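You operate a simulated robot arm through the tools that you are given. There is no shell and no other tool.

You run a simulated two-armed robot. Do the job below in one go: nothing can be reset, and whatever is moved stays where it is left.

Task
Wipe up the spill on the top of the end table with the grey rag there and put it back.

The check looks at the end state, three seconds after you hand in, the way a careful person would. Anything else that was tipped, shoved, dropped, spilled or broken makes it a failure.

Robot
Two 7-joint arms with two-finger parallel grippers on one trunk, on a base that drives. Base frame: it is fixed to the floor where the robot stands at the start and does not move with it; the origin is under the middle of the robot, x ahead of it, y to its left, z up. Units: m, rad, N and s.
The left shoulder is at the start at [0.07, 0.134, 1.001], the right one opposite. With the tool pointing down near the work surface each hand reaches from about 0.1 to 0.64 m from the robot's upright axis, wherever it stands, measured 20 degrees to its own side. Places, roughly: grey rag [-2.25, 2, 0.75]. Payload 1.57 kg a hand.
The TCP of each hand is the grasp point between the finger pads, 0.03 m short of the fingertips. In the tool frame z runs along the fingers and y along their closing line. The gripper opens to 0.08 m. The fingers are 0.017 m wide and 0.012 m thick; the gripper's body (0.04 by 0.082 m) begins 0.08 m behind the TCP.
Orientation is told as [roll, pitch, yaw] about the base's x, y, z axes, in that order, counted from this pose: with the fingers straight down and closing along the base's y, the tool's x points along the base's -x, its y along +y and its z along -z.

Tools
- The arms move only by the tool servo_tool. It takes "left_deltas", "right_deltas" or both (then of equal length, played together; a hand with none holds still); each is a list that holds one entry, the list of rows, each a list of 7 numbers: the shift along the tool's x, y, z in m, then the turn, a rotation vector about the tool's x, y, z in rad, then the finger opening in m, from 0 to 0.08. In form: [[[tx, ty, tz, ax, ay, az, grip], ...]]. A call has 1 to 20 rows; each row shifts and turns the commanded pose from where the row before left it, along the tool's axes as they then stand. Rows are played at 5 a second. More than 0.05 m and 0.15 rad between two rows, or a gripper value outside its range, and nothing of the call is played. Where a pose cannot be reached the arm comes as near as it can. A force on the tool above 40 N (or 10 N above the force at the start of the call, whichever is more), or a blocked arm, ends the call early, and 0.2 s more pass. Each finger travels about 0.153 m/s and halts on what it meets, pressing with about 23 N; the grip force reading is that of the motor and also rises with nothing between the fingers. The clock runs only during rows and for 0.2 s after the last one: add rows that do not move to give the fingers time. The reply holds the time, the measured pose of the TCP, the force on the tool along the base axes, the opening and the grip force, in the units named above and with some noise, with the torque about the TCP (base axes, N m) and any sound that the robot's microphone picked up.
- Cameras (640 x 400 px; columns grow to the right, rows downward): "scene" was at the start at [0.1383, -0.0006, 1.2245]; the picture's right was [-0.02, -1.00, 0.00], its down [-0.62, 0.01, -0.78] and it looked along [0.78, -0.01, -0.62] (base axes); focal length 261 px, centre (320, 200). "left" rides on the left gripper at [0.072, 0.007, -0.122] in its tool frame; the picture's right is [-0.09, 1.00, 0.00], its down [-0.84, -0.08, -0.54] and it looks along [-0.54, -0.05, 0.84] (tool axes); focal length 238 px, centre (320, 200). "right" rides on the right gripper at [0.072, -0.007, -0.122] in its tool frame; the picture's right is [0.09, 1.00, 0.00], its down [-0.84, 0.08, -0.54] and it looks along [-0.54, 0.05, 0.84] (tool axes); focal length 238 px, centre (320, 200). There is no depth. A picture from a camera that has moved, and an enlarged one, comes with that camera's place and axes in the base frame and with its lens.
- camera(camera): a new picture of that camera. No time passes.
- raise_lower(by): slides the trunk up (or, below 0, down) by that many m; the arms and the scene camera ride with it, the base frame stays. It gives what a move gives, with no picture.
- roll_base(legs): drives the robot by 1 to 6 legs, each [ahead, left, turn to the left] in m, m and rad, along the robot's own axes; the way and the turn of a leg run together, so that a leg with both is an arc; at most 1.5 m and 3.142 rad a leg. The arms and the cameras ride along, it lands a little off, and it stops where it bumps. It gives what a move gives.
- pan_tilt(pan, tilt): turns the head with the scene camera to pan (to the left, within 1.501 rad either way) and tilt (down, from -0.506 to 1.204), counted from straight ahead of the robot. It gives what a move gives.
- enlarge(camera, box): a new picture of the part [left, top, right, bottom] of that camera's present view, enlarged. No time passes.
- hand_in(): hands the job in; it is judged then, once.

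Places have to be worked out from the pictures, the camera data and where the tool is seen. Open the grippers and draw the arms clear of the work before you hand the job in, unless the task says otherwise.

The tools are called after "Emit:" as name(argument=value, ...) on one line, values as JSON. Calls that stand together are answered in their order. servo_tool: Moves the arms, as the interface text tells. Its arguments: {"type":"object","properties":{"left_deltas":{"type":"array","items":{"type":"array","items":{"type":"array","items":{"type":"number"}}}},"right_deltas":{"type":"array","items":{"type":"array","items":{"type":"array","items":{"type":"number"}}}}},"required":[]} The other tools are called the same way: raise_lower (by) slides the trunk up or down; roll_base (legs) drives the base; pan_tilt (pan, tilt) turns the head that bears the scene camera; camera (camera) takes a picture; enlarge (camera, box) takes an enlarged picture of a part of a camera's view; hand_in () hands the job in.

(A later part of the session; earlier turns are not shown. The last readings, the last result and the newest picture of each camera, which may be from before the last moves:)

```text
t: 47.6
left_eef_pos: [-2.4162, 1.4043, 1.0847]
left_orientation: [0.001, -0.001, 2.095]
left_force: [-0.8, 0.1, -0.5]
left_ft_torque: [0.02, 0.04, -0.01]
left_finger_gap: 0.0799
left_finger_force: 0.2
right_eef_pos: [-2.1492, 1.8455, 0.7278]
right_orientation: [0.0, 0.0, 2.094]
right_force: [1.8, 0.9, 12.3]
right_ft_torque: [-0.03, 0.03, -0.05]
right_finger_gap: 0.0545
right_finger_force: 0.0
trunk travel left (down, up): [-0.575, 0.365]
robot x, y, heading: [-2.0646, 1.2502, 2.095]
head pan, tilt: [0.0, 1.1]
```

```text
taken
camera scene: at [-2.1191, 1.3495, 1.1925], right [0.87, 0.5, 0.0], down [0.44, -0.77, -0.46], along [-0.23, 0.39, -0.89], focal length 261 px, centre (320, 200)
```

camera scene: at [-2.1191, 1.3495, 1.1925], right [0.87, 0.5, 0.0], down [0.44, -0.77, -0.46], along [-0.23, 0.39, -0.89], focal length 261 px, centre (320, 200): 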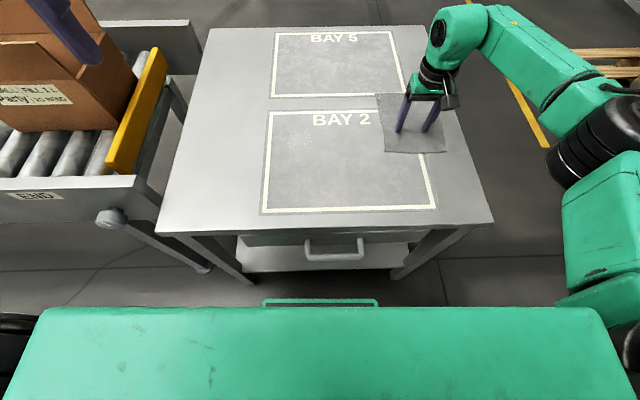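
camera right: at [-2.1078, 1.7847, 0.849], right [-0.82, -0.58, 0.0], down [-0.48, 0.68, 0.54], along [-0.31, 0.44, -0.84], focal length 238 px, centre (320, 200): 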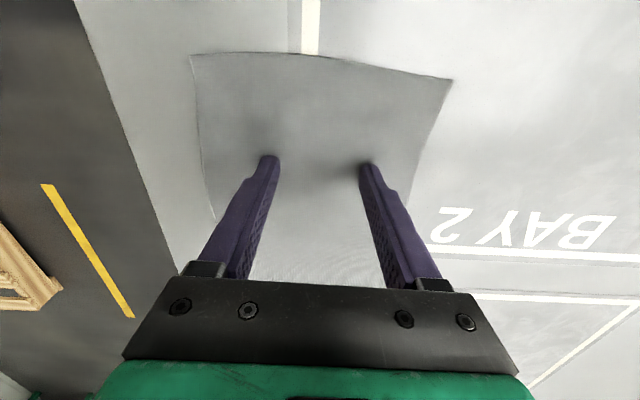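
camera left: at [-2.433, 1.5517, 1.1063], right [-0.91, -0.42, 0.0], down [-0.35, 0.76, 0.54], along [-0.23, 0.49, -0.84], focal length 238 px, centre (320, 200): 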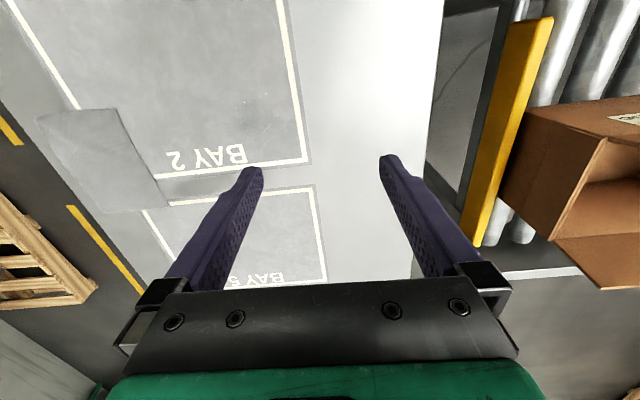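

The cloth followed the fingers exactly (same place in the hand view, the table lines shifted). I keep the press of about 12 N and drag on toward the spill at a moderate pace, first half of the way.

Emit:
servo_tool(right_deltas=[[[0.0032, 0.0138, 0, 0, 0, 0, 0.055], [0.0032, 0.0138, 0, 0, 0, 0, 0.055], [0.0032, 0.0138, 0, 0, 0, 0, 0.055], [0.0032, 0.0138, 0, 0, 0, 0, 0.055], [0.0032, 0.0138, 0, 0, 0, 0, 0.055], [0.0032, 0.0138, 0, 0, 0, 0, 0.055], [0.0032, 0.0138, 0, 0, 0, 0, 0.055], [0.0032, 0.0138, 0, 0, 0, 0, 0.055]]])

Emit:
camera(camera="right")

Emit:
camera(camera="scene")

```text
t: 49.4
left_eef_pos: [-2.4153, 1.4032, 1.0873]
left_orientation: [-0.001, -0.001, 2.095]
left_force: [0.0, -0.1, -0.8]
left_ft_torque: [0.02, -0.01, 0.02]
left_finger_gap: 0.08
left_finger_force: 0.0
right_eef_pos: [-2.2313, 1.7671, 0.7277]
right_orientation: [0.0, -0.003, 2.095]
right_force: [2.7, 1.8, 19.6]
right_ft_torque: [-0.01, 0.05, -0.02]
right_finger_gap: 0.0543
right_finger_force: 0.1
trunk travel left (down, up): [-0.575, 0.365]
robot x, y, heading: [-2.0634, 1.2526, 2.095]
head pan, tilt: [0.0, 1.1]
```

```text
taken
camera right: at [-2.1903, 1.7073, 0.8489], right [-0.82, -0.58, 0.0], down [-0.48, 0.68, 0.55], along [-0.31, 0.45, -0.84], focal length 238 px, centre (320, 200)
```

right: 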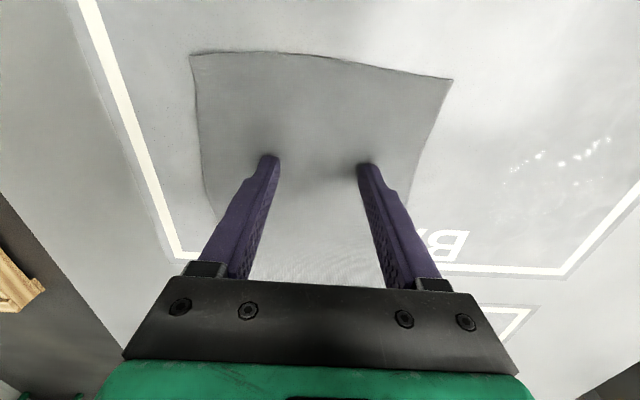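

```text
taken
camera scene: at [-2.1184, 1.3485, 1.1927], right [0.87, 0.5, 0.0], down [0.44, -0.77, -0.46], along [-0.23, 0.4, -0.89], focal length 261 px, centre (320, 200)
```

scene: 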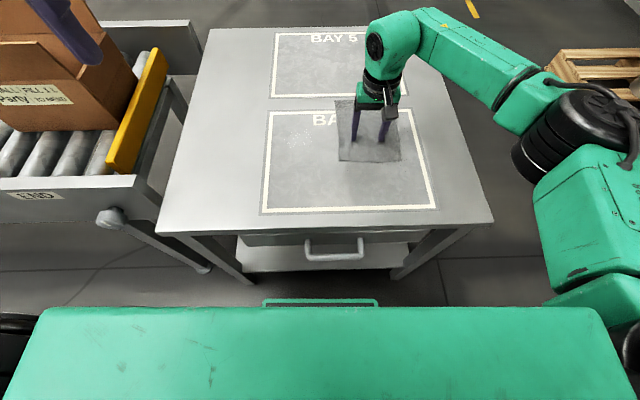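

The rag slides flat with the fingers and the table has not moved; the puddle is now just ahead at right in the hand view. The press rose to about 20 N, so I ease it by 2 mm and go on until the rag covers the puddle.

Emit:
servo_tool(right_deltas=[[[0.0032, 0.0139, -0.002, 0, 0, 0, 0.055], [0.0032, 0.0139, 0, 0, 0, 0, 0.055], [0.0032, 0.0139, 0, 0, 0, 0, 0.055], [0.0032, 0.0139, 0, 0, 0, 0, 0.055], [0.0032, 0.0139, -0.001, 0, 0, 0, 0.055], [0.0032, 0.0139, 0, 0, 0, 0, 0.055], [0.0032, 0.0139, 0, 0, 0, 0, 0.055], [0.0032, 0.0139, 0, 0, 0, 0, 0.055]]])

Emit:
camera(camera="right")

Emit:
camera(camera="scene")

```text
t: 51.2
left_eef_pos: [-2.4165, 1.4051, 1.0854]
left_orientation: [-0.003, 0.001, 2.094]
left_force: [-0.4, 0.1, 0.3]
left_ft_torque: [-0.03, -0.04, 0.01]
left_finger_gap: 0.0801
left_finger_force: 0.0
right_eef_pos: [-2.3147, 1.6905, 0.7292]
right_orientation: [0.0, 0.002, 2.093]
right_force: [0.7, -0.8, 0.5]
right_ft_torque: [0.01, 0.02, -0.03]
right_finger_gap: 0.055
right_finger_force: 0.2
trunk travel left (down, up): [-0.575, 0.365]
robot x, y, heading: [-2.0647, 1.2524, 2.091]
head pan, tilt: [0.0, 1.1]
```

```text
taken
camera right: at [-2.2736, 1.6303, 0.8505], right [-0.82, -0.58, 0.0], down [-0.48, 0.69, 0.54], along [-0.31, 0.44, -0.84], focal length 238 px, centre (320, 200)
```

right: 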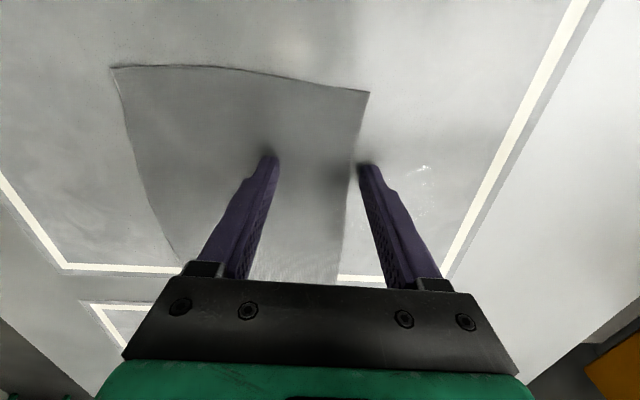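

```text
taken
camera scene: at [-2.12, 1.3511, 1.1923], right [0.87, 0.5, 0.0], down [0.45, -0.77, -0.45], along [-0.23, 0.39, -0.89], focal length 261 px, centre (320, 200)
```

scene: 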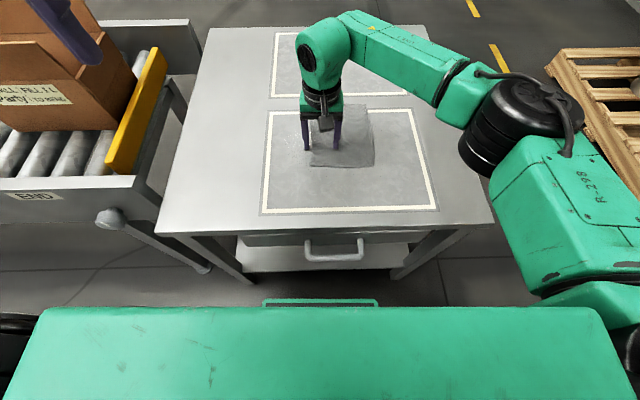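

I eased off too much: the press fell to 0.5 N and the fingers slid over the cloth, which now lies at about (-2.296, 1.753), still square, with the left finger just off its edge. I lift 8 mm, go back over the cloth's middle and press down again.

Emit:
servo_tool(right_deltas=[[[0, 0, -0.008, 0, 0, 0, 0.055], [-0.006, -0.0238, 0, 0, 0, 0, 0.055], [-0.0058, -0.0238, 0, 0, 0, 0, 0.055], [0, 0, 0.004, 0, 0, 0, 0.055], [0, 0, 0.004, 0, 0, 0, 0.055], [0, 0, 0.0015, 0, 0, 0, 0.055], [0, 0, 0.0015, 0, 0, 0, 0.055]]])

Emit:
camera(camera="right")

```text
t: 52.8
left_eef_pos: [-2.4143, 1.4039, 1.0854]
left_orientation: [0.001, -0.003, 2.095]
left_force: [-0.7, -0.1, 0.3]
left_ft_torque: [0.01, 0.0, 0.0]
left_finger_gap: 0.0799
left_finger_force: 0.0
right_eef_pos: [-2.2794, 1.7246, 0.7288]
right_orientation: [0.0, -0.003, 2.095]
right_force: [0.1, 1.2, 9.3]
right_ft_torque: [0.06, -0.07, 0.01]
right_finger_gap: 0.0548
right_finger_force: 0.1
trunk travel left (down, up): [-0.575, 0.365]
robot x, y, heading: [-2.0659, 1.2522, 2.098]
head pan, tilt: [0.0, 1.1]
```

```text
taken
camera right: at [-2.2387, 1.6642, 0.8489], right [-0.82, -0.58, 0.0], down [-0.48, 0.68, 0.54], along [-0.31, 0.44, -0.84], focal length 238 px, centre (320, 200)
```

right: 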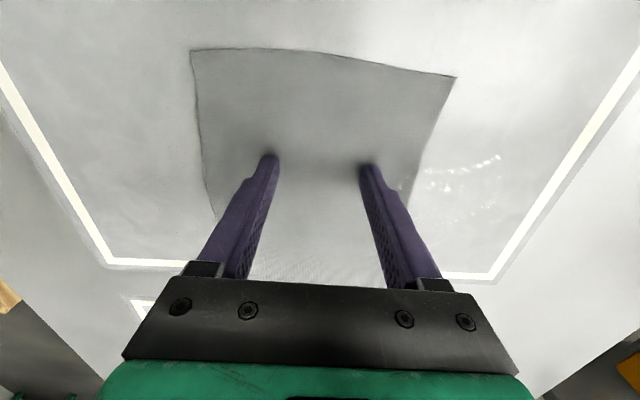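

Pressing again with 9 N at the cloth's middle, and the puddle lies right beside the cloth's left edge. I drag the rag onto it without changing height.

Emit:
servo_tool(right_deltas=[[[0.0031, 0.0129, 0, 0, 0, 0, 0.055], [0.0031, 0.0129, 0, 0, 0, 0, 0.055], [0.0031, 0.0129, 0, 0, 0, 0, 0.055], [0.0031, 0.0129, 0, 0, 0, 0, 0.055], [0.0031, 0.0129, 0, 0, 0, 0, 0.055], [0.0031, 0.0129, 0, 0, 0, 0, 0.055], [0.0031, 0.0129, 0, 0, 0, 0, 0.055], [0.0031, 0.0129, 0, 0, 0, 0, 0.055]]])

Emit:
camera(camera="right")

Emit:
camera(camera="scene")

```text
t: 54.6
left_eef_pos: [-2.415, 1.4039, 1.0853]
left_orientation: [-0.001, -0.001, 2.094]
left_force: [0.0, 0.3, 0.6]
left_ft_torque: [0.01, -0.04, 0.03]
left_finger_gap: 0.0797
left_finger_force: 0.0
right_eef_pos: [-2.3558, 1.6497, 0.7266]
right_orientation: [0.001, -0.002, 2.094]
right_force: [3.4, 1.2, 11.3]
right_ft_torque: [-0.01, -0.02, 0.03]
right_finger_gap: 0.0538
right_finger_force: 0.1
trunk travel left (down, up): [-0.575, 0.365]
robot x, y, heading: [-2.0645, 1.2521, 2.089]
head pan, tilt: [0.0, 1.1]
```

```text
taken
camera right: at [-2.3154, 1.5905, 0.8491], right [-0.82, -0.58, 0.0], down [-0.49, 0.69, 0.54], along [-0.31, 0.44, -0.84], focal length 238 px, centre (320, 200)
```

right: 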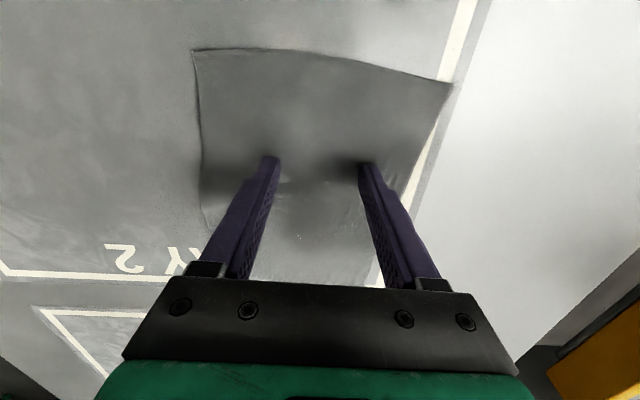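

```text
taken
camera scene: at [-2.1184, 1.3499, 1.1923], right [0.87, 0.5, 0.0], down [0.44, -0.77, -0.46], along [-0.23, 0.39, -0.89], focal length 261 px, centre (320, 200)
```

scene: 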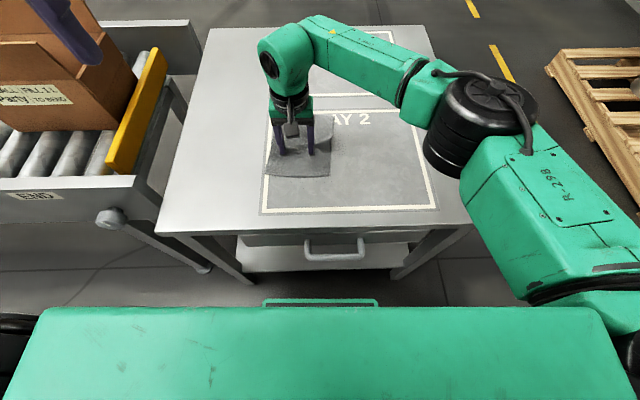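

The rag now covers the puddle with an 11 N press. I enlarge the hand view to see what shows between the fingers.

Emit:
enlarge(camera="right", box=[240, 150, 400, 250])

```text
4.00 times, centred on (320, 200) of right
camera zoom: at [-2.3154, 1.5905, 0.8491], right [-0.82, -0.58, 0.0], down [-0.49, 0.69, 0.54], along [-0.31, 0.44, -0.84], focal length 953 px, centre (320, 200)
```

zoom: 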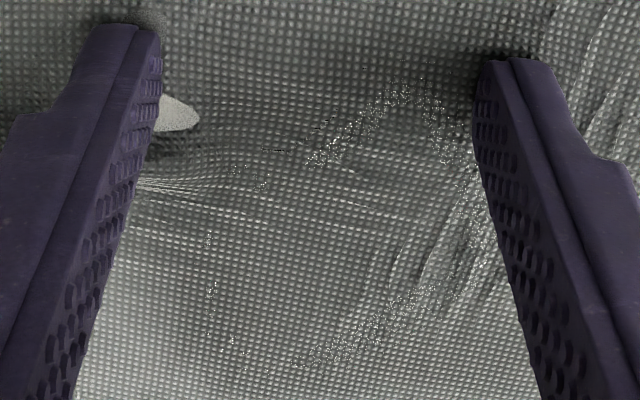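

The puddle's rim still shimmers through the cloth, about 3 cm beyond the fingertips, so the rag is on it. I scrub with small left-right strokes, working forward, keeping within reach.

Emit:
servo_tool(right_deltas=[[[0, 0.01, 0, 0, 0, 0, 0.055], [0, 0.01, 0, 0, 0, 0, 0.055], [0, 0.01, 0, 0, 0, 0, 0.055], [-0.007, -0.012, 0, 0, 0, 0, 0.055], [-0.007, -0.012, 0, 0, 0, 0, 0.055], [0, -0.012, 0, 0, 0, 0, 0.055], [0, -0.012, 0, 0, 0, 0, 0.055], [0, -0.012, 0, 0, 0, 0, 0.055], [-0.007, 0.012, 0, 0, 0, 0, 0.055], [-0.007, 0.012, 0, 0, 0, 0, 0.055], [0, 0.012, 0, 0, 0, 0, 0.055], [0, 0.012, 0, 0, 0, 0, 0.055], [0, 0.012, 0, 0, 0, 0, 0.055], [0, -0.01, 0, 0, 0, 0, 0.055], [0, -0.01, 0, 0, 0, 0, 0.055], [0, -0.01, 0, 0, 0, 0, 0.055]]])

Emit:
camera(camera="right")

Emit:
enlarge(camera="right", box=[240, 150, 400, 250])

```text
t: 58.0
left_eef_pos: [-2.4143, 1.4033, 1.0852]
left_orientation: [0.0, -0.001, 2.095]
left_force: [-0.3, 0.5, -0.1]
left_ft_torque: [-0.02, 0.0, -0.02]
left_finger_gap: 0.0801
left_finger_force: 0.1
right_eef_pos: [-2.3718, 1.6749, 0.7274]
right_orientation: [0.004, 0.001, 2.093]
right_force: [-3.5, -2.6, 13.6]
right_ft_torque: [-0.01, -0.03, -0.02]
right_finger_gap: 0.0543
right_finger_force: 0.2
trunk travel left (down, up): [-0.575, 0.365]
robot x, y, heading: [-2.0669, 1.2549, 2.092]
head pan, tilt: [0.0, 1.1]
```

```text
taken
camera right: at [-2.3298, 1.6144, 0.849], right [-0.82, -0.58, 0.0], down [-0.48, 0.68, 0.54], along [-0.32, 0.44, -0.84], focal length 238 px, centre (320, 200)
```

right: 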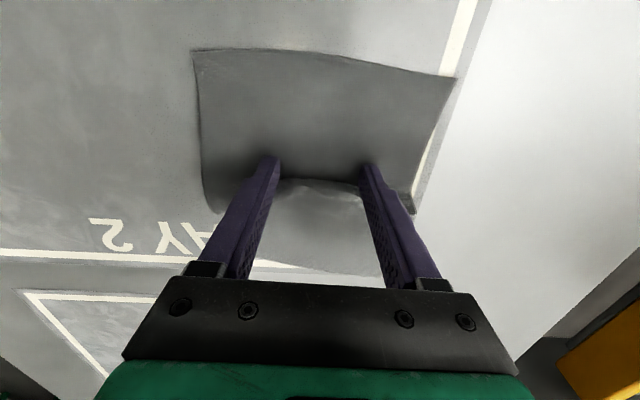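

```text
4.00 times, centred on (320, 200) of right
camera zoom: at [-2.3298, 1.6144, 0.849], right [-0.82, -0.58, 0.0], down [-0.48, 0.68, 0.54], along [-0.32, 0.44, -0.84], focal length 953 px, centre (320, 200)
```

zoom: 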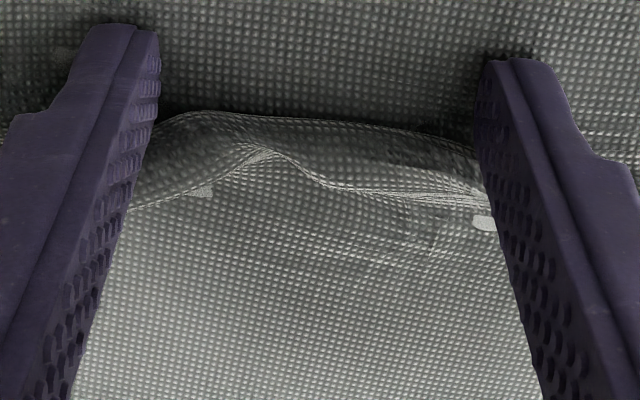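

The cloth buckled a little ahead of the fingers when pushed forward, and no puddle shimmer shows any more. I draw straight back 2.8 cm to pull the fold flat, then check.

Emit:
servo_tool(right_deltas=[[[0.0095, 0, 0, 0, 0, 0, 0.055], [0.0095, 0, 0, 0, 0, 0, 0.055], [0.0095, 0, 0, 0, 0, 0, 0.055], [0.004, 0, 0, 0, 0, 0, 0.055]]])

Emit:
camera(camera="right")

Emit:
enlarge(camera="right", box=[200, 130, 440, 280])

Emit:
enlarge(camera="scene", box=[220, 90, 380, 190])

```text
t: 59.0
left_eef_pos: [-2.415, 1.405, 1.0853]
left_orientation: [0.0, 0.0, 2.093]
left_force: [-0.6, 0.0, -0.3]
left_ft_torque: [0.02, -0.03, 0.01]
left_finger_gap: 0.08
left_finger_force: 0.0
right_eef_pos: [-2.3542, 1.6477, 0.7277]
right_orientation: [0.0, -0.003, 2.093]
right_force: [-1.2, 4.8, 18.2]
right_ft_torque: [0.09, 0.05, -0.01]
right_finger_gap: 0.055
right_finger_force: 0.0
trunk travel left (down, up): [-0.575, 0.365]
robot x, y, heading: [-2.0639, 1.2546, 2.091]
head pan, tilt: [0.0, 1.1]
```

```text
taken
camera right: at [-2.3133, 1.5874, 0.8489], right [-0.82, -0.58, 0.0], down [-0.48, 0.68, 0.54], along [-0.31, 0.44, -0.84], focal length 238 px, centre (320, 200)
```

right: 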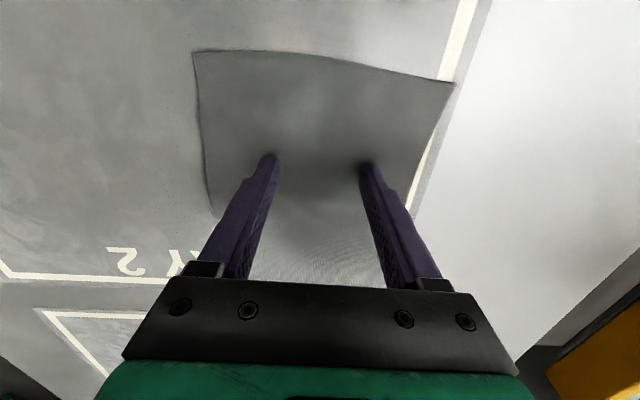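

```text
2.67 times, centred on (320, 205) of right
camera zoom: at [-2.3133, 1.5874, 0.8489], right [-0.82, -0.58, 0.0], down [-0.48, 0.68, 0.54], along [-0.31, 0.44, -0.84], focal length 636 px, centre (320, 187)
```

zoom: 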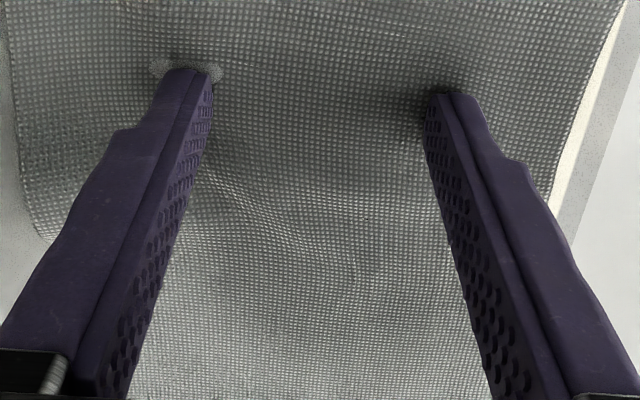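

```text
4.00 times, centred on (300, 140) of scene
camera zoom: at [-2.1184, 1.35, 1.1926], right [0.87, 0.5, 0.0], down [0.44, -0.77, -0.46], along [-0.23, 0.39, -0.89], focal length 1042 px, centre (400, 440)
```

zoom: 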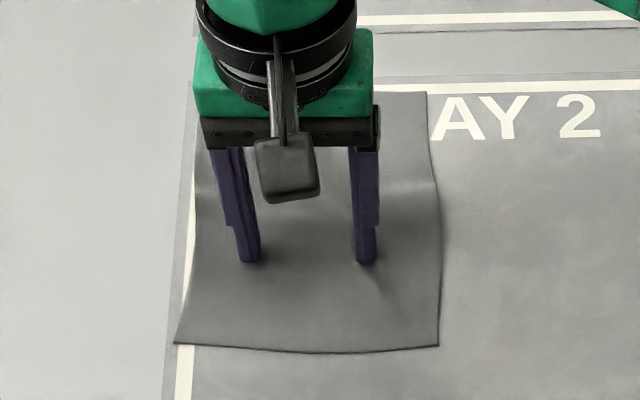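

The cloth is flat again over the spill place. I ease the press by 1 mm and drag the rag half of the way back to its place, to see whether the table beneath is clean.

Emit:
servo_tool(right_deltas=[[[-0.0036, -0.0148, -0.0007, 0, 0, 0, 0.055], [-0.0036, -0.0148, 0, 0, 0, 0, 0.055], [-0.0036, -0.0148, 0, 0, 0, 0, 0.055], [-0.0036, -0.0148, 0, 0, 0, 0, 0.055], [-0.0036, -0.0148, 0, 0, 0, 0, 0.055], [-0.0036, -0.0148, 0, 0, 0, 0, 0.055], [-0.0036, -0.0148, 0, 0, 0, 0, 0.055], [-0.0036, -0.0148, 0, 0, 0, 0, 0.055], [-0.0036, -0.0148, 0, 0, 0, 0, 0.055], [-0.0036, -0.0148, 0, 0, 0, 0, 0.055]]])

Emit:
camera(camera="right")

Emit:
enlarge(camera="scene", box=[240, 90, 400, 190])

Emit:
enlarge(camera="right", box=[400, 60, 640, 210])

```text
t: 61.2
left_eef_pos: [-2.4161, 1.4045, 1.0851]
left_orientation: [0.0, -0.001, 2.092]
left_force: [0.5, 0.1, -0.6]
left_ft_torque: [0.01, -0.01, -0.02]
left_finger_gap: 0.0796
left_finger_force: 0.0
right_eef_pos: [-2.2439, 1.751, 0.7276]
right_orientation: [0.0, -0.003, 2.094]
right_force: [-2.7, -1.1, 11.7]
right_ft_torque: [-0.08, 0.14, 0.03]
right_finger_gap: 0.0552
right_finger_force: 0.0
trunk travel left (down, up): [-0.575, 0.365]
robot x, y, heading: [-2.067, 1.2514, 2.094]
head pan, tilt: [0.0, 1.1]
```

```text
taken
camera right: at [-2.2029, 1.6917, 0.849], right [-0.82, -0.58, 0.0], down [-0.48, 0.69, 0.54], along [-0.31, 0.44, -0.84], focal length 238 px, centre (320, 200)
```

right: 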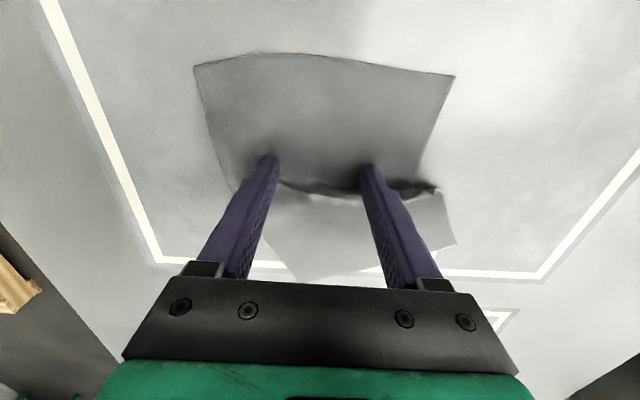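

```text
4.00 times, centred on (320, 140) of scene
camera zoom: at [-2.1191, 1.3494, 1.1925], right [0.87, 0.5, 0.0], down [0.44, -0.77, -0.46], along [-0.23, 0.39, -0.89], focal length 1042 px, centre (320, 440)
```

zoom: 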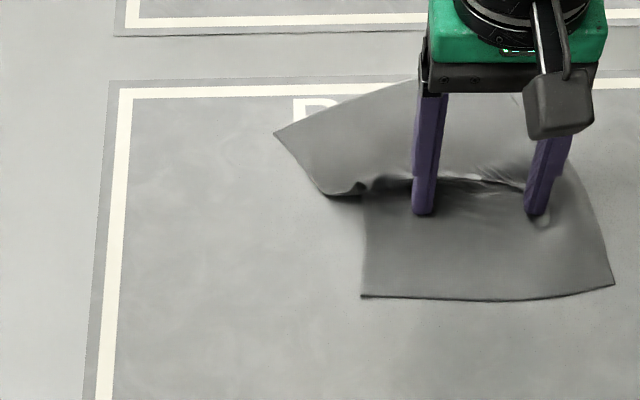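

```text
2.67 times, centred on (520, 135) of right
camera zoom: at [-2.2029, 1.6917, 0.849], right [-0.82, -0.58, 0.0], down [-0.48, 0.69, 0.54], along [-0.31, 0.44, -0.84], focal length 636 px, centre (-213, 373)
```

zoom: 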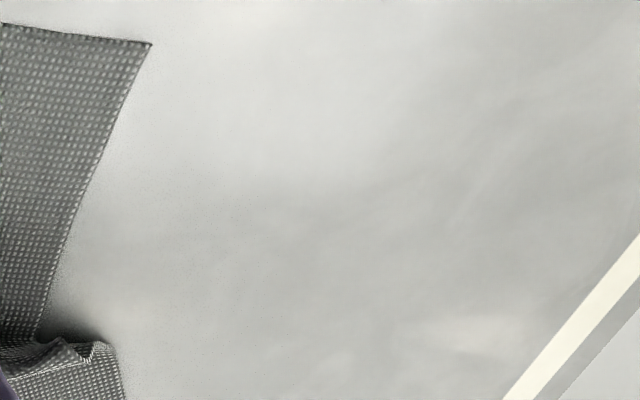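

The table where the puddle was is now clean. But the far half of the cloth lagged and folded on the way; I undo that by dragging left 5 cm and then back 7 cm so that the fold is pulled flat.

Emit:
servo_tool(right_deltas=[[[0, 0.0125, 0, 0, 0, 0, 0.055], [0, 0.0125, 0, 0, 0, 0, 0.055], [0, 0.0125, 0, 0, 0, 0, 0.055], [0, 0.0125, 0, 0, 0, 0, 0.055], [0.0115, 0, 0, 0, 0, 0, 0.055], [0.0115, 0, 0, 0, 0, 0, 0.055], [0.0115, 0, 0, 0, 0, 0, 0.055], [0.0115, 0, 0, 0, 0, 0, 0.055], [0.0115, 0, 0, 0, 0, 0, 0.055], [0.0115, 0, 0, 0, 0, 0, 0.055]]])

Emit:
camera(camera="right")

Emit:
enlarge(camera="scene", box=[220, 90, 380, 190])

```text
t: 63.4
left_eef_pos: [-2.4158, 1.4046, 1.0845]
left_orientation: [-0.001, -0.002, 2.094]
left_force: [-0.2, 0.0, -0.6]
left_ft_torque: [0.0, 0.0, 0.01]
left_finger_gap: 0.0799
left_finger_force: 0.1
right_eef_pos: [-2.254, 1.6675, 0.7286]
right_orientation: [0.001, -0.003, 2.095]
right_force: [-2.2, 3.8, 16.0]
right_ft_torque: [0.15, 0.04, -0.02]
right_finger_gap: 0.055
right_finger_force: 0.0
trunk travel left (down, up): [-0.575, 0.365]
robot x, y, heading: [-2.0659, 1.2529, 2.099]
head pan, tilt: [0.0, 1.1]
```

```text
taken
camera right: at [-2.2127, 1.6075, 0.8489], right [-0.82, -0.58, 0.0], down [-0.48, 0.68, 0.54], along [-0.31, 0.44, -0.84], focal length 238 px, centre (320, 200)
```

right: 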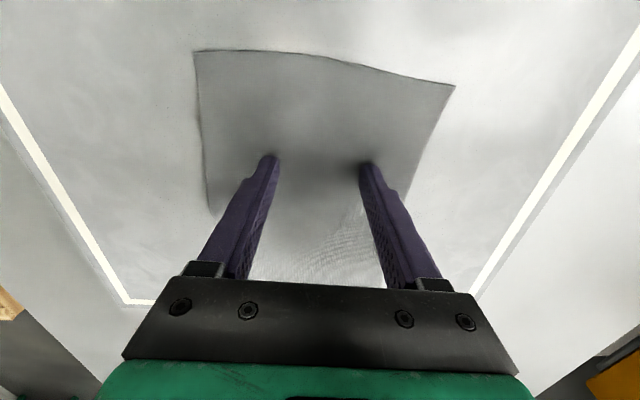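

```text
4.00 times, centred on (300, 140) of scene
camera zoom: at [-2.119, 1.35, 1.1926], right [0.87, 0.5, 0.0], down [0.44, -0.77, -0.46], along [-0.23, 0.39, -0.89], focal length 1042 px, centre (400, 440)
```

zoom: 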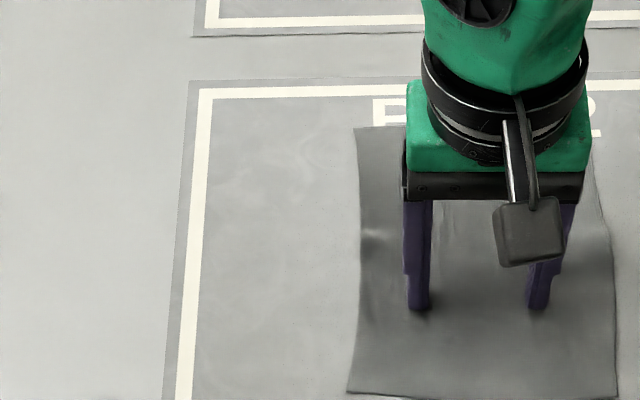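

The cloth is flat again and the spill spot stays clean. For the way home I want to pull from the cloth's far right part, so I lift the fingers 3 cm, tilt the hand 0.45 rad with tips forward for more reach, and go 6 cm forward and 1.7 cm right.

Emit:
servo_tool(right_deltas=[[[0, 0, -0.01, 0, 0, 0, 0.055], [0, 0, -0.01, 0, 0, 0, 0.065], [0, 0, -0.01, 0, 0, 0, 0.07], [0, 0, 0, 0, -0.1125, 0, 0.07], [0, 0, 0, 0, -0.1125, 0, 0.07], [0, 0, 0, 0, -0.1125, 0, 0.07], [0, 0, 0, 0, -0.1125, 0, 0.07], [-0.018, -0.0057, 0.0087, 0, 0, 0, 0.07], [-0.018, -0.0057, 0.0087, 0, 0, 0, 0.07], [-0.018, -0.0056, 0.0087, 0, 0, 0, 0.07], [0, 0, 0, 0, 0, 0, 0.07]]])

Emit:
camera(camera="right")

Emit:
camera(camera="scene")

```text
t: 65.8
left_eef_pos: [-2.415, 1.4072, 1.0834]
left_orientation: [0.002, 0.0, 2.095]
left_force: [0.2, -0.5, 0.8]
left_ft_torque: [-0.01, 0.0, 0.0]
left_finger_gap: 0.08
left_finger_force: 0.1
right_eef_pos: [-2.2692, 1.729, 0.7569]
right_orientation: [-0.002, -0.452, 2.094]
right_force: [-0.4, 0.3, 0.0]
right_ft_torque: [0.02, -0.03, 0.0]
right_finger_gap: 0.07
right_finger_force: 0.0
trunk travel left (down, up): [-0.575, 0.365]
robot x, y, heading: [-2.066, 1.254, 2.089]
head pan, tilt: [0.0, 1.1]
```

```text
taken
camera right: at [-2.2051, 1.6297, 0.8354], right [-0.82, -0.57, -0.04], down [-0.33, 0.41, 0.85], along [-0.47, 0.71, -0.52], focal length 238 px, centre (320, 200)
```

right: 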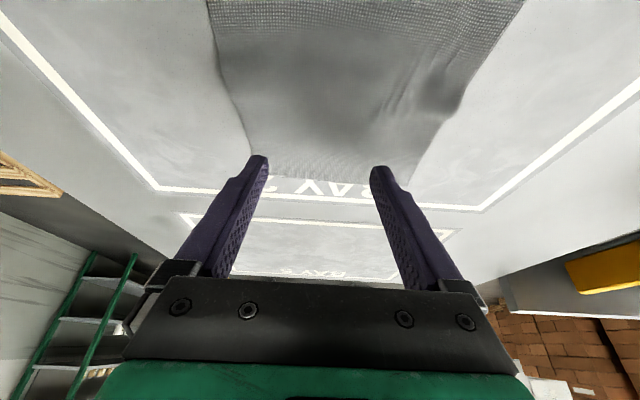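

```text
taken
camera scene: at [-2.1195, 1.3512, 1.1923], right [0.87, 0.5, 0.0], down [0.45, -0.77, -0.45], along [-0.23, 0.39, -0.89], focal length 261 px, centre (320, 200)
```

scene: 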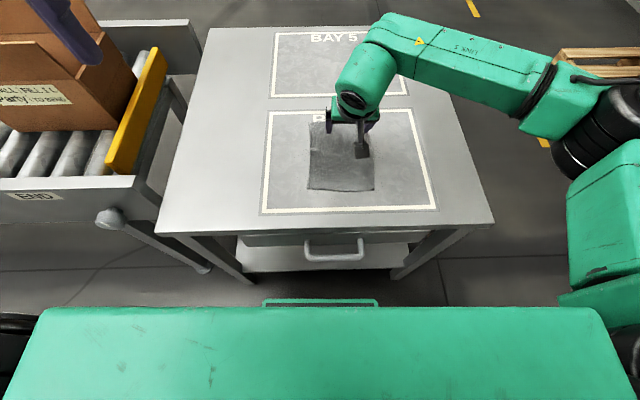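

The tips hover over the cloth about 6 cm short of its far edge and slightly right of its middle, as wanted. I go straight down 2.6 cm toward contact.

Emit:
servo_tool(right_deltas=[[[0.0035, 0, 0.0072, 0, 0, 0, 0.07], [0.0035, 0, 0.0072, 0, 0, 0, 0.07], [0.0035, 0, 0.0072, 0, 0, 0, 0.07], [0.0009, 0, 0.0018, 0, 0, 0, 0.07], [0, 0, 0, 0, 0, 0, 0.07]]])

```text
t: 67.0
left_eef_pos: [-2.4163, 1.4061, 1.0838]
left_orientation: [0.0, 0.001, 2.093]
left_force: [0.2, 0.7, 0.3]
left_ft_torque: [-0.01, -0.02, 0.0]
left_finger_gap: 0.0797
left_finger_force: 0.0
right_eef_pos: [-2.269, 1.7276, 0.7305]
right_orientation: [-0.001, -0.449, 2.093]
right_force: [-0.1, 1.0, 1.4]
right_ft_torque: [-0.01, -0.02, 0.0]
right_finger_gap: 0.0702
right_finger_force: 0.0
trunk travel left (down, up): [-0.575, 0.365]
robot x, y, heading: [-2.067, 1.2561, 2.092]
head pan, tilt: [0.0, 1.1]
```

Near contact at TCP z 0.7305 (1.4 N). I press another 3 mm in small steps.

Emit:
servo_tool(right_deltas=[[[0.0007, 0, 0.00135, 0, 0, 0, 0.07], [0.0007, 0, 0.00135, 0, 0, 0, 0.07], [0, 0, 0, 0, 0, 0, 0.07]]])

Emit:
camera(camera="right")

```text
t: 67.8
left_eef_pos: [-2.4149, 1.4055, 1.0853]
left_orientation: [0.001, -0.001, 2.094]
left_force: [-0.2, -0.5, -0.1]
left_ft_torque: [0.02, 0.0, -0.04]
left_finger_gap: 0.0801
left_finger_force: 0.1
right_eef_pos: [-2.268, 1.7277, 0.7281]
right_orientation: [0.0, -0.45, 2.095]
right_force: [-0.5, 0.0, 1.4]
right_ft_torque: [-0.03, 0.0, 0.0]
right_finger_gap: 0.07
right_finger_force: 0.0
trunk travel left (down, up): [-0.575, 0.365]
robot x, y, heading: [-2.0643, 1.2532, 2.094]
head pan, tilt: [0.0, 1.1]
```

```text
taken
camera right: at [-2.2049, 1.6283, 0.8064], right [-0.82, -0.57, -0.04], down [-0.33, 0.41, 0.85], along [-0.47, 0.71, -0.52], focal length 238 px, centre (320, 200)
```

right: 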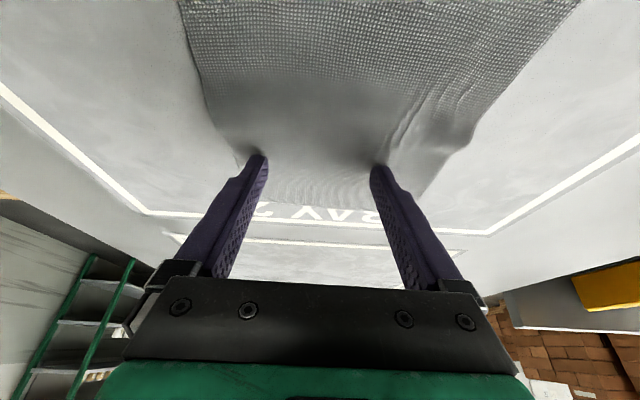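

Only 1.4 N so far; both tips sit on the cloth. I press another 2.5 mm.

Emit:
servo_tool(right_deltas=[[[0.0007, 0, 0.00135, 0, 0, 0, 0.07], [0.0005, 0, 0.0009, 0, 0, 0, 0.07], [0, 0, 0, 0, 0, 0, 0.07]]])

```text
t: 68.6
left_eef_pos: [-2.4132, 1.4046, 1.0859]
left_orientation: [-0.001, -0.002, 2.096]
left_force: [0.4, 0.3, -0.9]
left_ft_torque: [0.01, -0.04, -0.02]
left_finger_gap: 0.0804
left_finger_force: 0.0
right_eef_pos: [-2.2694, 1.7274, 0.7272]
right_orientation: [0.002, -0.458, 2.095]
right_force: [-1.0, 2.7, 18.2]
right_ft_torque: [0.23, -0.02, 0.0]
right_finger_gap: 0.0701
right_finger_force: 0.1
trunk travel left (down, up): [-0.575, 0.365]
robot x, y, heading: [-2.0646, 1.255, 2.093]
head pan, tilt: [0.0, 1.1]
```

Contact with 18 N; I ease it slightly and drag forward-right by about 4 cm as a test.

Emit:
servo_tool(right_deltas=[[[-0.0003, 0, -0.0006, 0, 0, 0, 0.07], [-0.0059, -0.0125, 0.0029, 0, 0, 0, 0.07], [-0.0059, -0.0125, 0.0029, 0, 0, 0, 0.07], [-0.0059, -0.0125, 0.0029, 0, 0, 0, 0.07]]])

Emit:
camera(camera="right")

Emit:
enlarge(camera="scene", box=[260, 90, 420, 190])

```text
t: 69.6
left_eef_pos: [-2.4153, 1.4035, 1.0858]
left_orientation: [-0.003, -0.003, 2.095]
left_force: [0.0, -1.0, 0.1]
left_ft_torque: [-0.01, -0.01, 0.01]
left_finger_gap: 0.0804
left_finger_force: 0.0
right_eef_pos: [-2.2464, 1.762, 0.727]
right_orientation: [0.0, -0.454, 2.096]
right_force: [-3.1, -4.5, 20.8]
right_ft_torque: [-0.02, 0.13, 0.05]
right_finger_gap: 0.0709
right_finger_force: 0.1
trunk travel left (down, up): [-0.575, 0.365]
robot x, y, heading: [-2.0636, 1.2486, 2.098]
head pan, tilt: [0.0, 1.1]
```

```text
taken
camera right: at [-2.1815, 1.6609, 0.8056], right [-0.82, -0.57, -0.04], down [-0.32, 0.41, 0.85], along [-0.47, 0.71, -0.52], focal length 238 px, centre (320, 200)
```

right: 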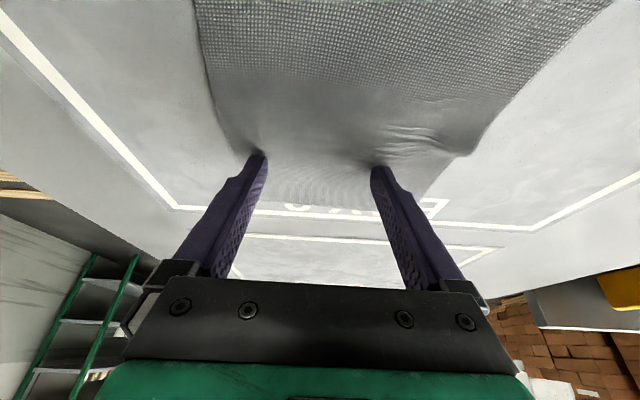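

```text
4.00 times, centred on (340, 140) of scene
camera zoom: at [-2.1188, 1.3474, 1.1927], right [0.87, 0.5, 0.0], down [0.44, -0.77, -0.46], along [-0.23, 0.4, -0.89], focal length 1042 px, centre (240, 440)
```

zoom: 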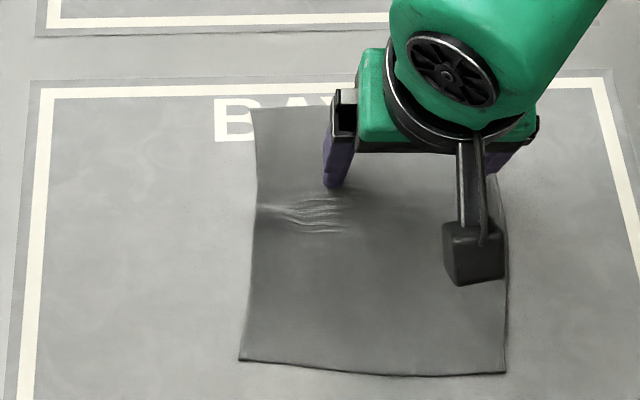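

The cloth follows with only light tension wrinkles. It still has to go about 0.089 m forward and 0.167 m right; I drag two thirds of that and look again.

Emit:
servo_tool(right_deltas=[[[-0.0067, -0.0139, 0.0032, 0, 0, 0, 0.07], [-0.0067, -0.0139, 0.0032, 0, 0, 0, 0.07], [-0.0067, -0.0139, 0.0032, 0, 0, 0, 0.07], [-0.0067, -0.0139, 0.0032, 0, 0, 0, 0.07], [-0.0067, -0.0139, 0.0032, 0, 0, 0, 0.07], [-0.0067, -0.0139, 0.0032, 0, 0, 0, 0.07], [-0.0067, -0.0139, 0.0032, 0, 0, 0, 0.07], [-0.0067, -0.0139, 0.0032, 0, 0, 0, 0.07]]])

Emit:
camera(camera="right")

Emit:
enlarge(camera="scene", box=[300, 70, 460, 170])

```text
t: 71.4
left_eef_pos: [-2.4144, 1.4037, 1.0856]
left_orientation: [0.001, -0.003, 2.094]
left_force: [-0.2, 0.2, -0.6]
left_ft_torque: [-0.01, -0.01, 0.04]
left_finger_gap: 0.0801
left_finger_force: 0.0
right_eef_pos: [-2.1773, 1.8716, 0.7274]
right_orientation: [-0.002, -0.452, 2.095]
right_force: [0.8, -2.3, 13.6]
right_ft_torque: [-0.1, 0.17, 0.1]
right_finger_gap: 0.0693
right_finger_force: 0.2
trunk travel left (down, up): [-0.575, 0.365]
robot x, y, heading: [-2.066, 1.2513, 2.097]
head pan, tilt: [0.0, 1.1]
```

```text
taken
camera right: at [-2.1141, 1.7703, 0.8059], right [-0.82, -0.57, -0.04], down [-0.33, 0.41, 0.85], along [-0.47, 0.71, -0.52], focal length 238 px, centre (320, 200)
```

right: 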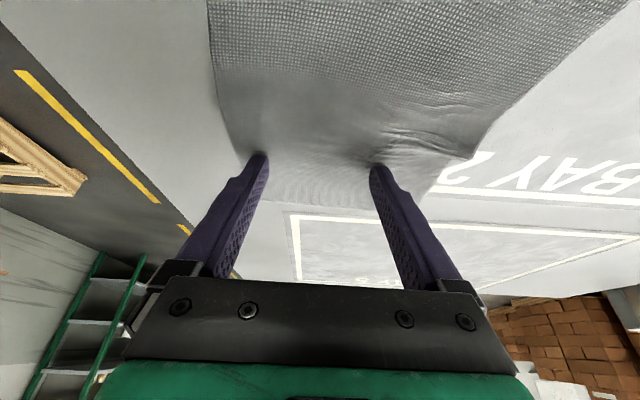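

```text
4.00 times, centred on (380, 120) of scene
camera zoom: at [-2.1184, 1.3483, 1.1926], right [0.87, 0.5, 0.0], down [0.44, -0.77, -0.46], along [-0.23, 0.4, -0.89], focal length 1042 px, centre (80, 520)
```

zoom: 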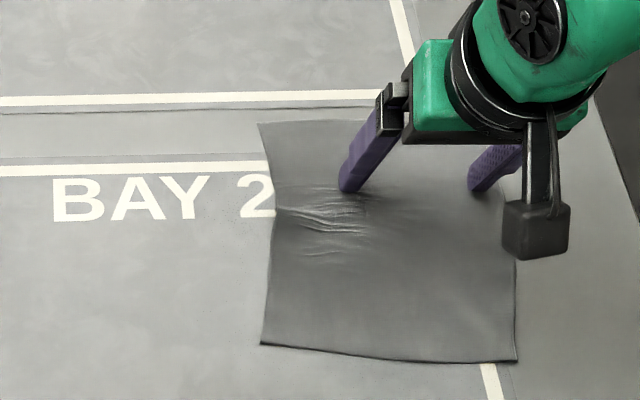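

The cloth is nearly home: it still needs about 3.4 cm forward, 5.3 cm right and a turn of about 0.09 rad to the left (counter-clockwise). I make that combined move while pressing.

Emit:
servo_tool(right_deltas=[[[-0.0056, -0.0109, 0.0027, -0.0078, 0, -0.0162, 0.07], [-0.0056, -0.0109, 0.0027, -0.0078, 0, -0.0162, 0.07], [-0.0056, -0.0109, 0.0027, -0.0078, 0, -0.0162, 0.07], [-0.0056, -0.0109, 0.0027, -0.0078, 0, -0.0162, 0.07], [-0.0056, -0.0109, 0.0027, -0.0078, 0, -0.0162, 0.07], [0, 0, 0, 0, 0, 0, 0.07]]])

Emit:
camera(camera="right")

Emit:
enlarge(camera="scene", box=[330, 60, 490, 160])

```text
t: 72.8
left_eef_pos: [-2.4151, 1.4037, 1.0846]
left_orientation: [-0.002, -0.001, 2.095]
left_force: [0.1, 0.5, -0.5]
left_ft_torque: [-0.02, 0.0, 0.0]
left_finger_gap: 0.0801
left_finger_force: 0.1
right_eef_pos: [-2.1529, 1.9206, 0.7281]
right_orientation: [0.001, -0.454, 2.189]
right_force: [2.2, -1.0, 11.5]
right_ft_torque: [0.01, -0.04, 0.01]
right_finger_gap: 0.069
right_finger_force: 0.1
right hand out of reach, approached as far as the arm can: row 5
trunk travel left (down, up): [-0.575, 0.365]
robot x, y, heading: [-2.0665, 1.2525, 2.092]
head pan, tilt: [0.0, 1.1]
```

```text
taken
camera right: at [-2.0804, 1.8271, 0.8059], right [-0.76, -0.64, -0.04], down [-0.36, 0.38, 0.85], along [-0.54, 0.67, -0.52], focal length 238 px, centre (320, 200)
```

right: 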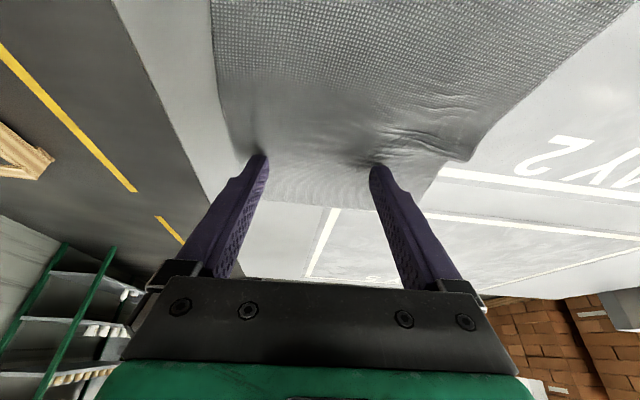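

```text
4.00 times, centred on (410, 110) of scene
camera zoom: at [-2.1187, 1.3486, 1.1926], right [0.87, 0.5, 0.0], down [0.44, -0.77, -0.46], along [-0.23, 0.4, -0.89], focal length 1042 px, centre (-40, 560)
```

zoom: 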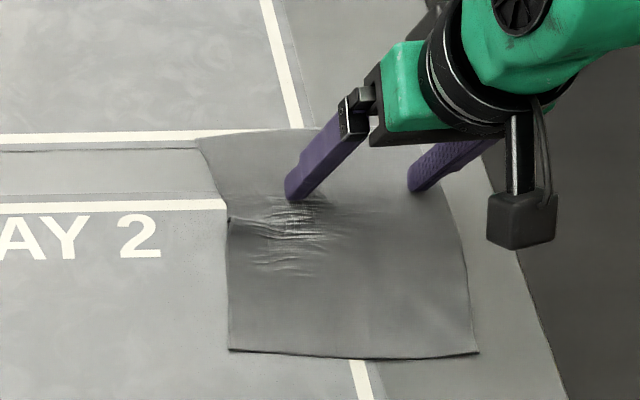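

The rag's centre is now within about 1 cm of where it was, and the turn is right. I lift the fingers straight up to see how the cloth relaxes.

Emit:
servo_tool(right_deltas=[[[-0.0022, 0, -0.0045, 0, 0, 0, 0.07], [-0.0044, 0, -0.009, 0, 0, 0, 0.07], [-0.0044, 0, -0.009, 0, 0, 0, 0.07], [-0.0087, 0, -0.018, 0, 0, 0, 0.07], [0, 0, 0, 0, 0, 0, 0.07]]])

Emit:
camera(camera="right")

Emit:
enlarge(camera="scene", box=[330, 60, 490, 160])

```text
t: 74.0
left_eef_pos: [-2.4156, 1.4063, 1.086]
left_orientation: [-0.001, 0.0, 2.094]
left_force: [0.3, 0.4, -0.7]
left_ft_torque: [-0.01, 0.0, 0.0]
left_finger_gap: 0.0801
left_finger_force: 0.1
right_eef_pos: [-2.1554, 1.921, 0.7706]
right_orientation: [-0.001, -0.452, 2.186]
right_force: [0.4, 0.2, 0.5]
right_ft_torque: [0.04, -0.02, 0.02]
right_finger_gap: 0.07
right_finger_force: 0.2
trunk travel left (down, up): [-0.575, 0.365]
robot x, y, heading: [-2.0666, 1.2558, 2.095]
head pan, tilt: [0.0, 1.1]
```

```text
taken
camera right: at [-2.0832, 1.828, 0.8477], right [-0.77, -0.64, -0.04], down [-0.36, 0.38, 0.85], along [-0.53, 0.67, -0.52], focal length 238 px, centre (320, 200)
```

right: 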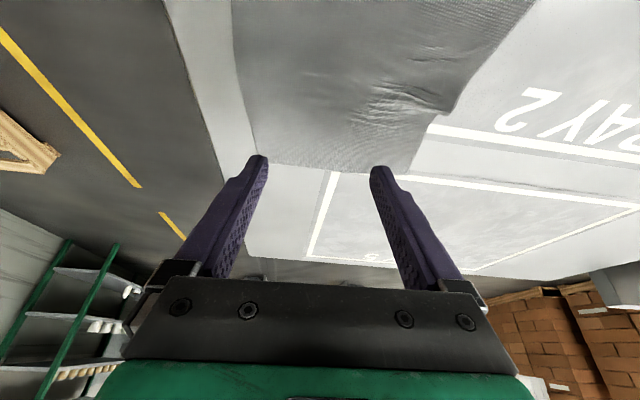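

```text
4.00 times, centred on (410, 110) of scene
camera zoom: at [-2.1195, 1.3516, 1.1923], right [0.87, 0.5, 0.0], down [0.45, -0.77, -0.45], along [-0.23, 0.39, -0.89], focal length 1042 px, centre (-40, 560)
```

zoom: 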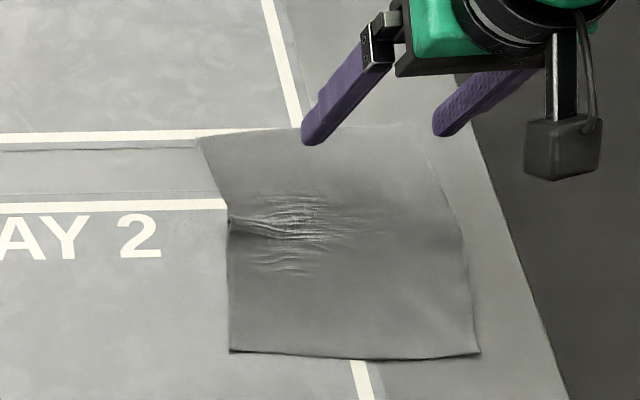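

The cloth lies flat but for small wrinkles at its left middle. I raise the trunk by 5 cm, back to the height of the earlier reference picture, and compare the rag's outline with the start.

Emit:
raise_lower(by=0.05)

Emit:
camera(camera="scene")

Emit:
enlarge(camera="scene", box=[264, 100, 456, 220])

```text
t: 75.0
left_eef_pos: [-2.4146, 1.406, 1.1352]
left_orientation: [-0.001, 0.002, 2.093]
left_force: [-0.2, 0.0, 0.7]
left_ft_torque: [0.0, 0.02, -0.02]
left_finger_gap: 0.08
left_finger_force: 0.0
right_eef_pos: [-2.1567, 1.9212, 0.8181]
right_orientation: [-0.001, -0.45, 2.186]
right_force: [0.0, 0.0, -0.1]
right_ft_torque: [0.01, -0.01, 0.01]
right_finger_gap: 0.0701
right_finger_force: 0.0
trunk travel left (down, up): [-0.625, 0.315]
robot x, y, heading: [-2.0671, 1.25, 2.095]
head pan, tilt: [0.0, 1.1]
```

```text
taken
camera scene: at [-2.1197, 1.3516, 1.2423], right [0.87, 0.5, 0.0], down [0.45, -0.77, -0.45], along [-0.23, 0.39, -0.89], focal length 261 px, centre (320, 200)
```

scene: 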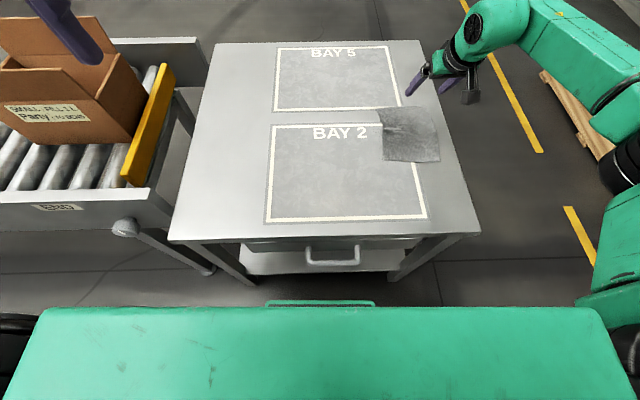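

```text
3.33 times, centred on (360, 160) of scene
camera zoom: at [-2.1197, 1.3516, 1.2423], right [0.87, 0.5, 0.0], down [0.45, -0.77, -0.45], along [-0.23, 0.39, -0.89], focal length 869 px, centre (187, 333)
```

zoom: 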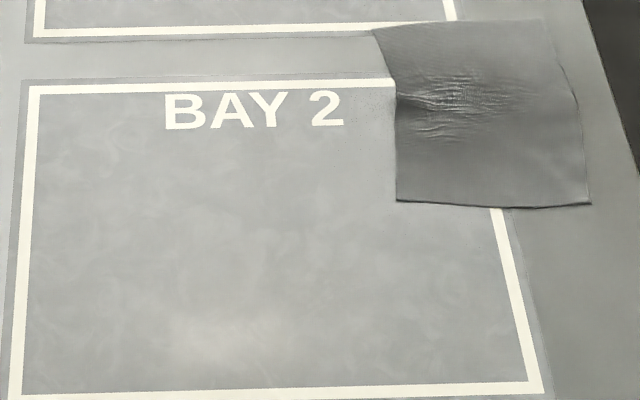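

The spill is gone and the table and lines are unmoved; the rag's near edge sits about 1.3 cm too far left and 0.9 cm too far forward, its far edge within 0.7 cm. Pulling the near part back and right will fix both this and the wrinkles, so I bring the hand back over the near half and level it.

Emit:
servo_tool(right_deltas=[[[0.021, 0.0118, -0.0102, 0, 0, 0, 0.07], [0.021, 0.0118, -0.0102, 0, 0, 0, 0.07], [0.021, 0.0119, -0.0102, 0, 0, 0, 0.07], [0, 0, 0, 0, 0.1125, 0, 0.07], [0, 0, 0, 0, 0.1125, 0, 0.07], [0, 0, 0, 0, 0.1125, 0, 0.07], [0, 0, 0, 0, 0.1125, 0, 0.07], [0, 0, 0, 0, 0, 0.091, 0.07], [0, 0, 0, 0, 0, 0, 0.07]]])

Emit:
raise_lower(by=-0.05)

Emit:
camera(camera="right")

```text
t: 77.0
left_eef_pos: [-2.4156, 1.4057, 1.1362]
left_orientation: [0.0, 0.001, 2.094]
left_force: [0.0, -0.4, -0.8]
left_ft_torque: [-0.01, 0.0, 0.02]
left_finger_gap: 0.0799
left_finger_force: 0.1
right_eef_pos: [-2.1454, 1.8442, 0.8196]
right_orientation: [0.0, 0.002, 2.092]
right_force: [0.1, 0.2, 0.6]
right_ft_torque: [0.02, 0.01, 0.02]
right_finger_gap: 0.0698
right_finger_force: 0.0
trunk travel left (down, up): [-0.625, 0.315]
robot x, y, heading: [-2.063, 1.2516, 2.096]
head pan, tilt: [0.0, 1.1]
```

```text
t: 77.9
left_eef_pos: [-2.4144, 1.4068, 1.0853]
left_orientation: [-0.001, 0.0, 2.095]
left_force: [0.1, -0.2, -0.2]
left_ft_torque: [0.01, 0.01, 0.02]
left_finger_gap: 0.0798
left_finger_force: 0.1
right_eef_pos: [-2.1432, 1.8434, 0.7688]
right_orientation: [0.0, 0.001, 2.094]
right_force: [0.3, 1.2, 0.1]
right_ft_torque: [-0.01, 0.0, 0.0]
right_finger_gap: 0.0697
right_finger_force: 0.1
trunk travel left (down, up): [-0.575, 0.365]
robot x, y, heading: [-2.0639, 1.2521, 2.096]
head pan, tilt: [0.0, 1.1]
```

```text
taken
camera right: at [-2.1037, 1.7836, 0.8915], right [-0.82, -0.58, 0.0], down [-0.48, 0.69, 0.54], along [-0.31, 0.44, -0.84], focal length 238 px, centre (320, 200)
```

right: 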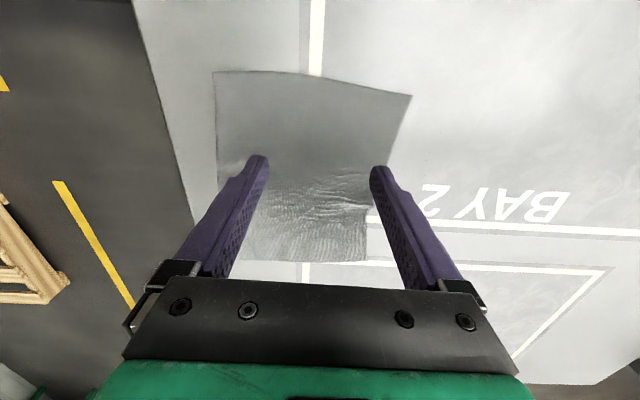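

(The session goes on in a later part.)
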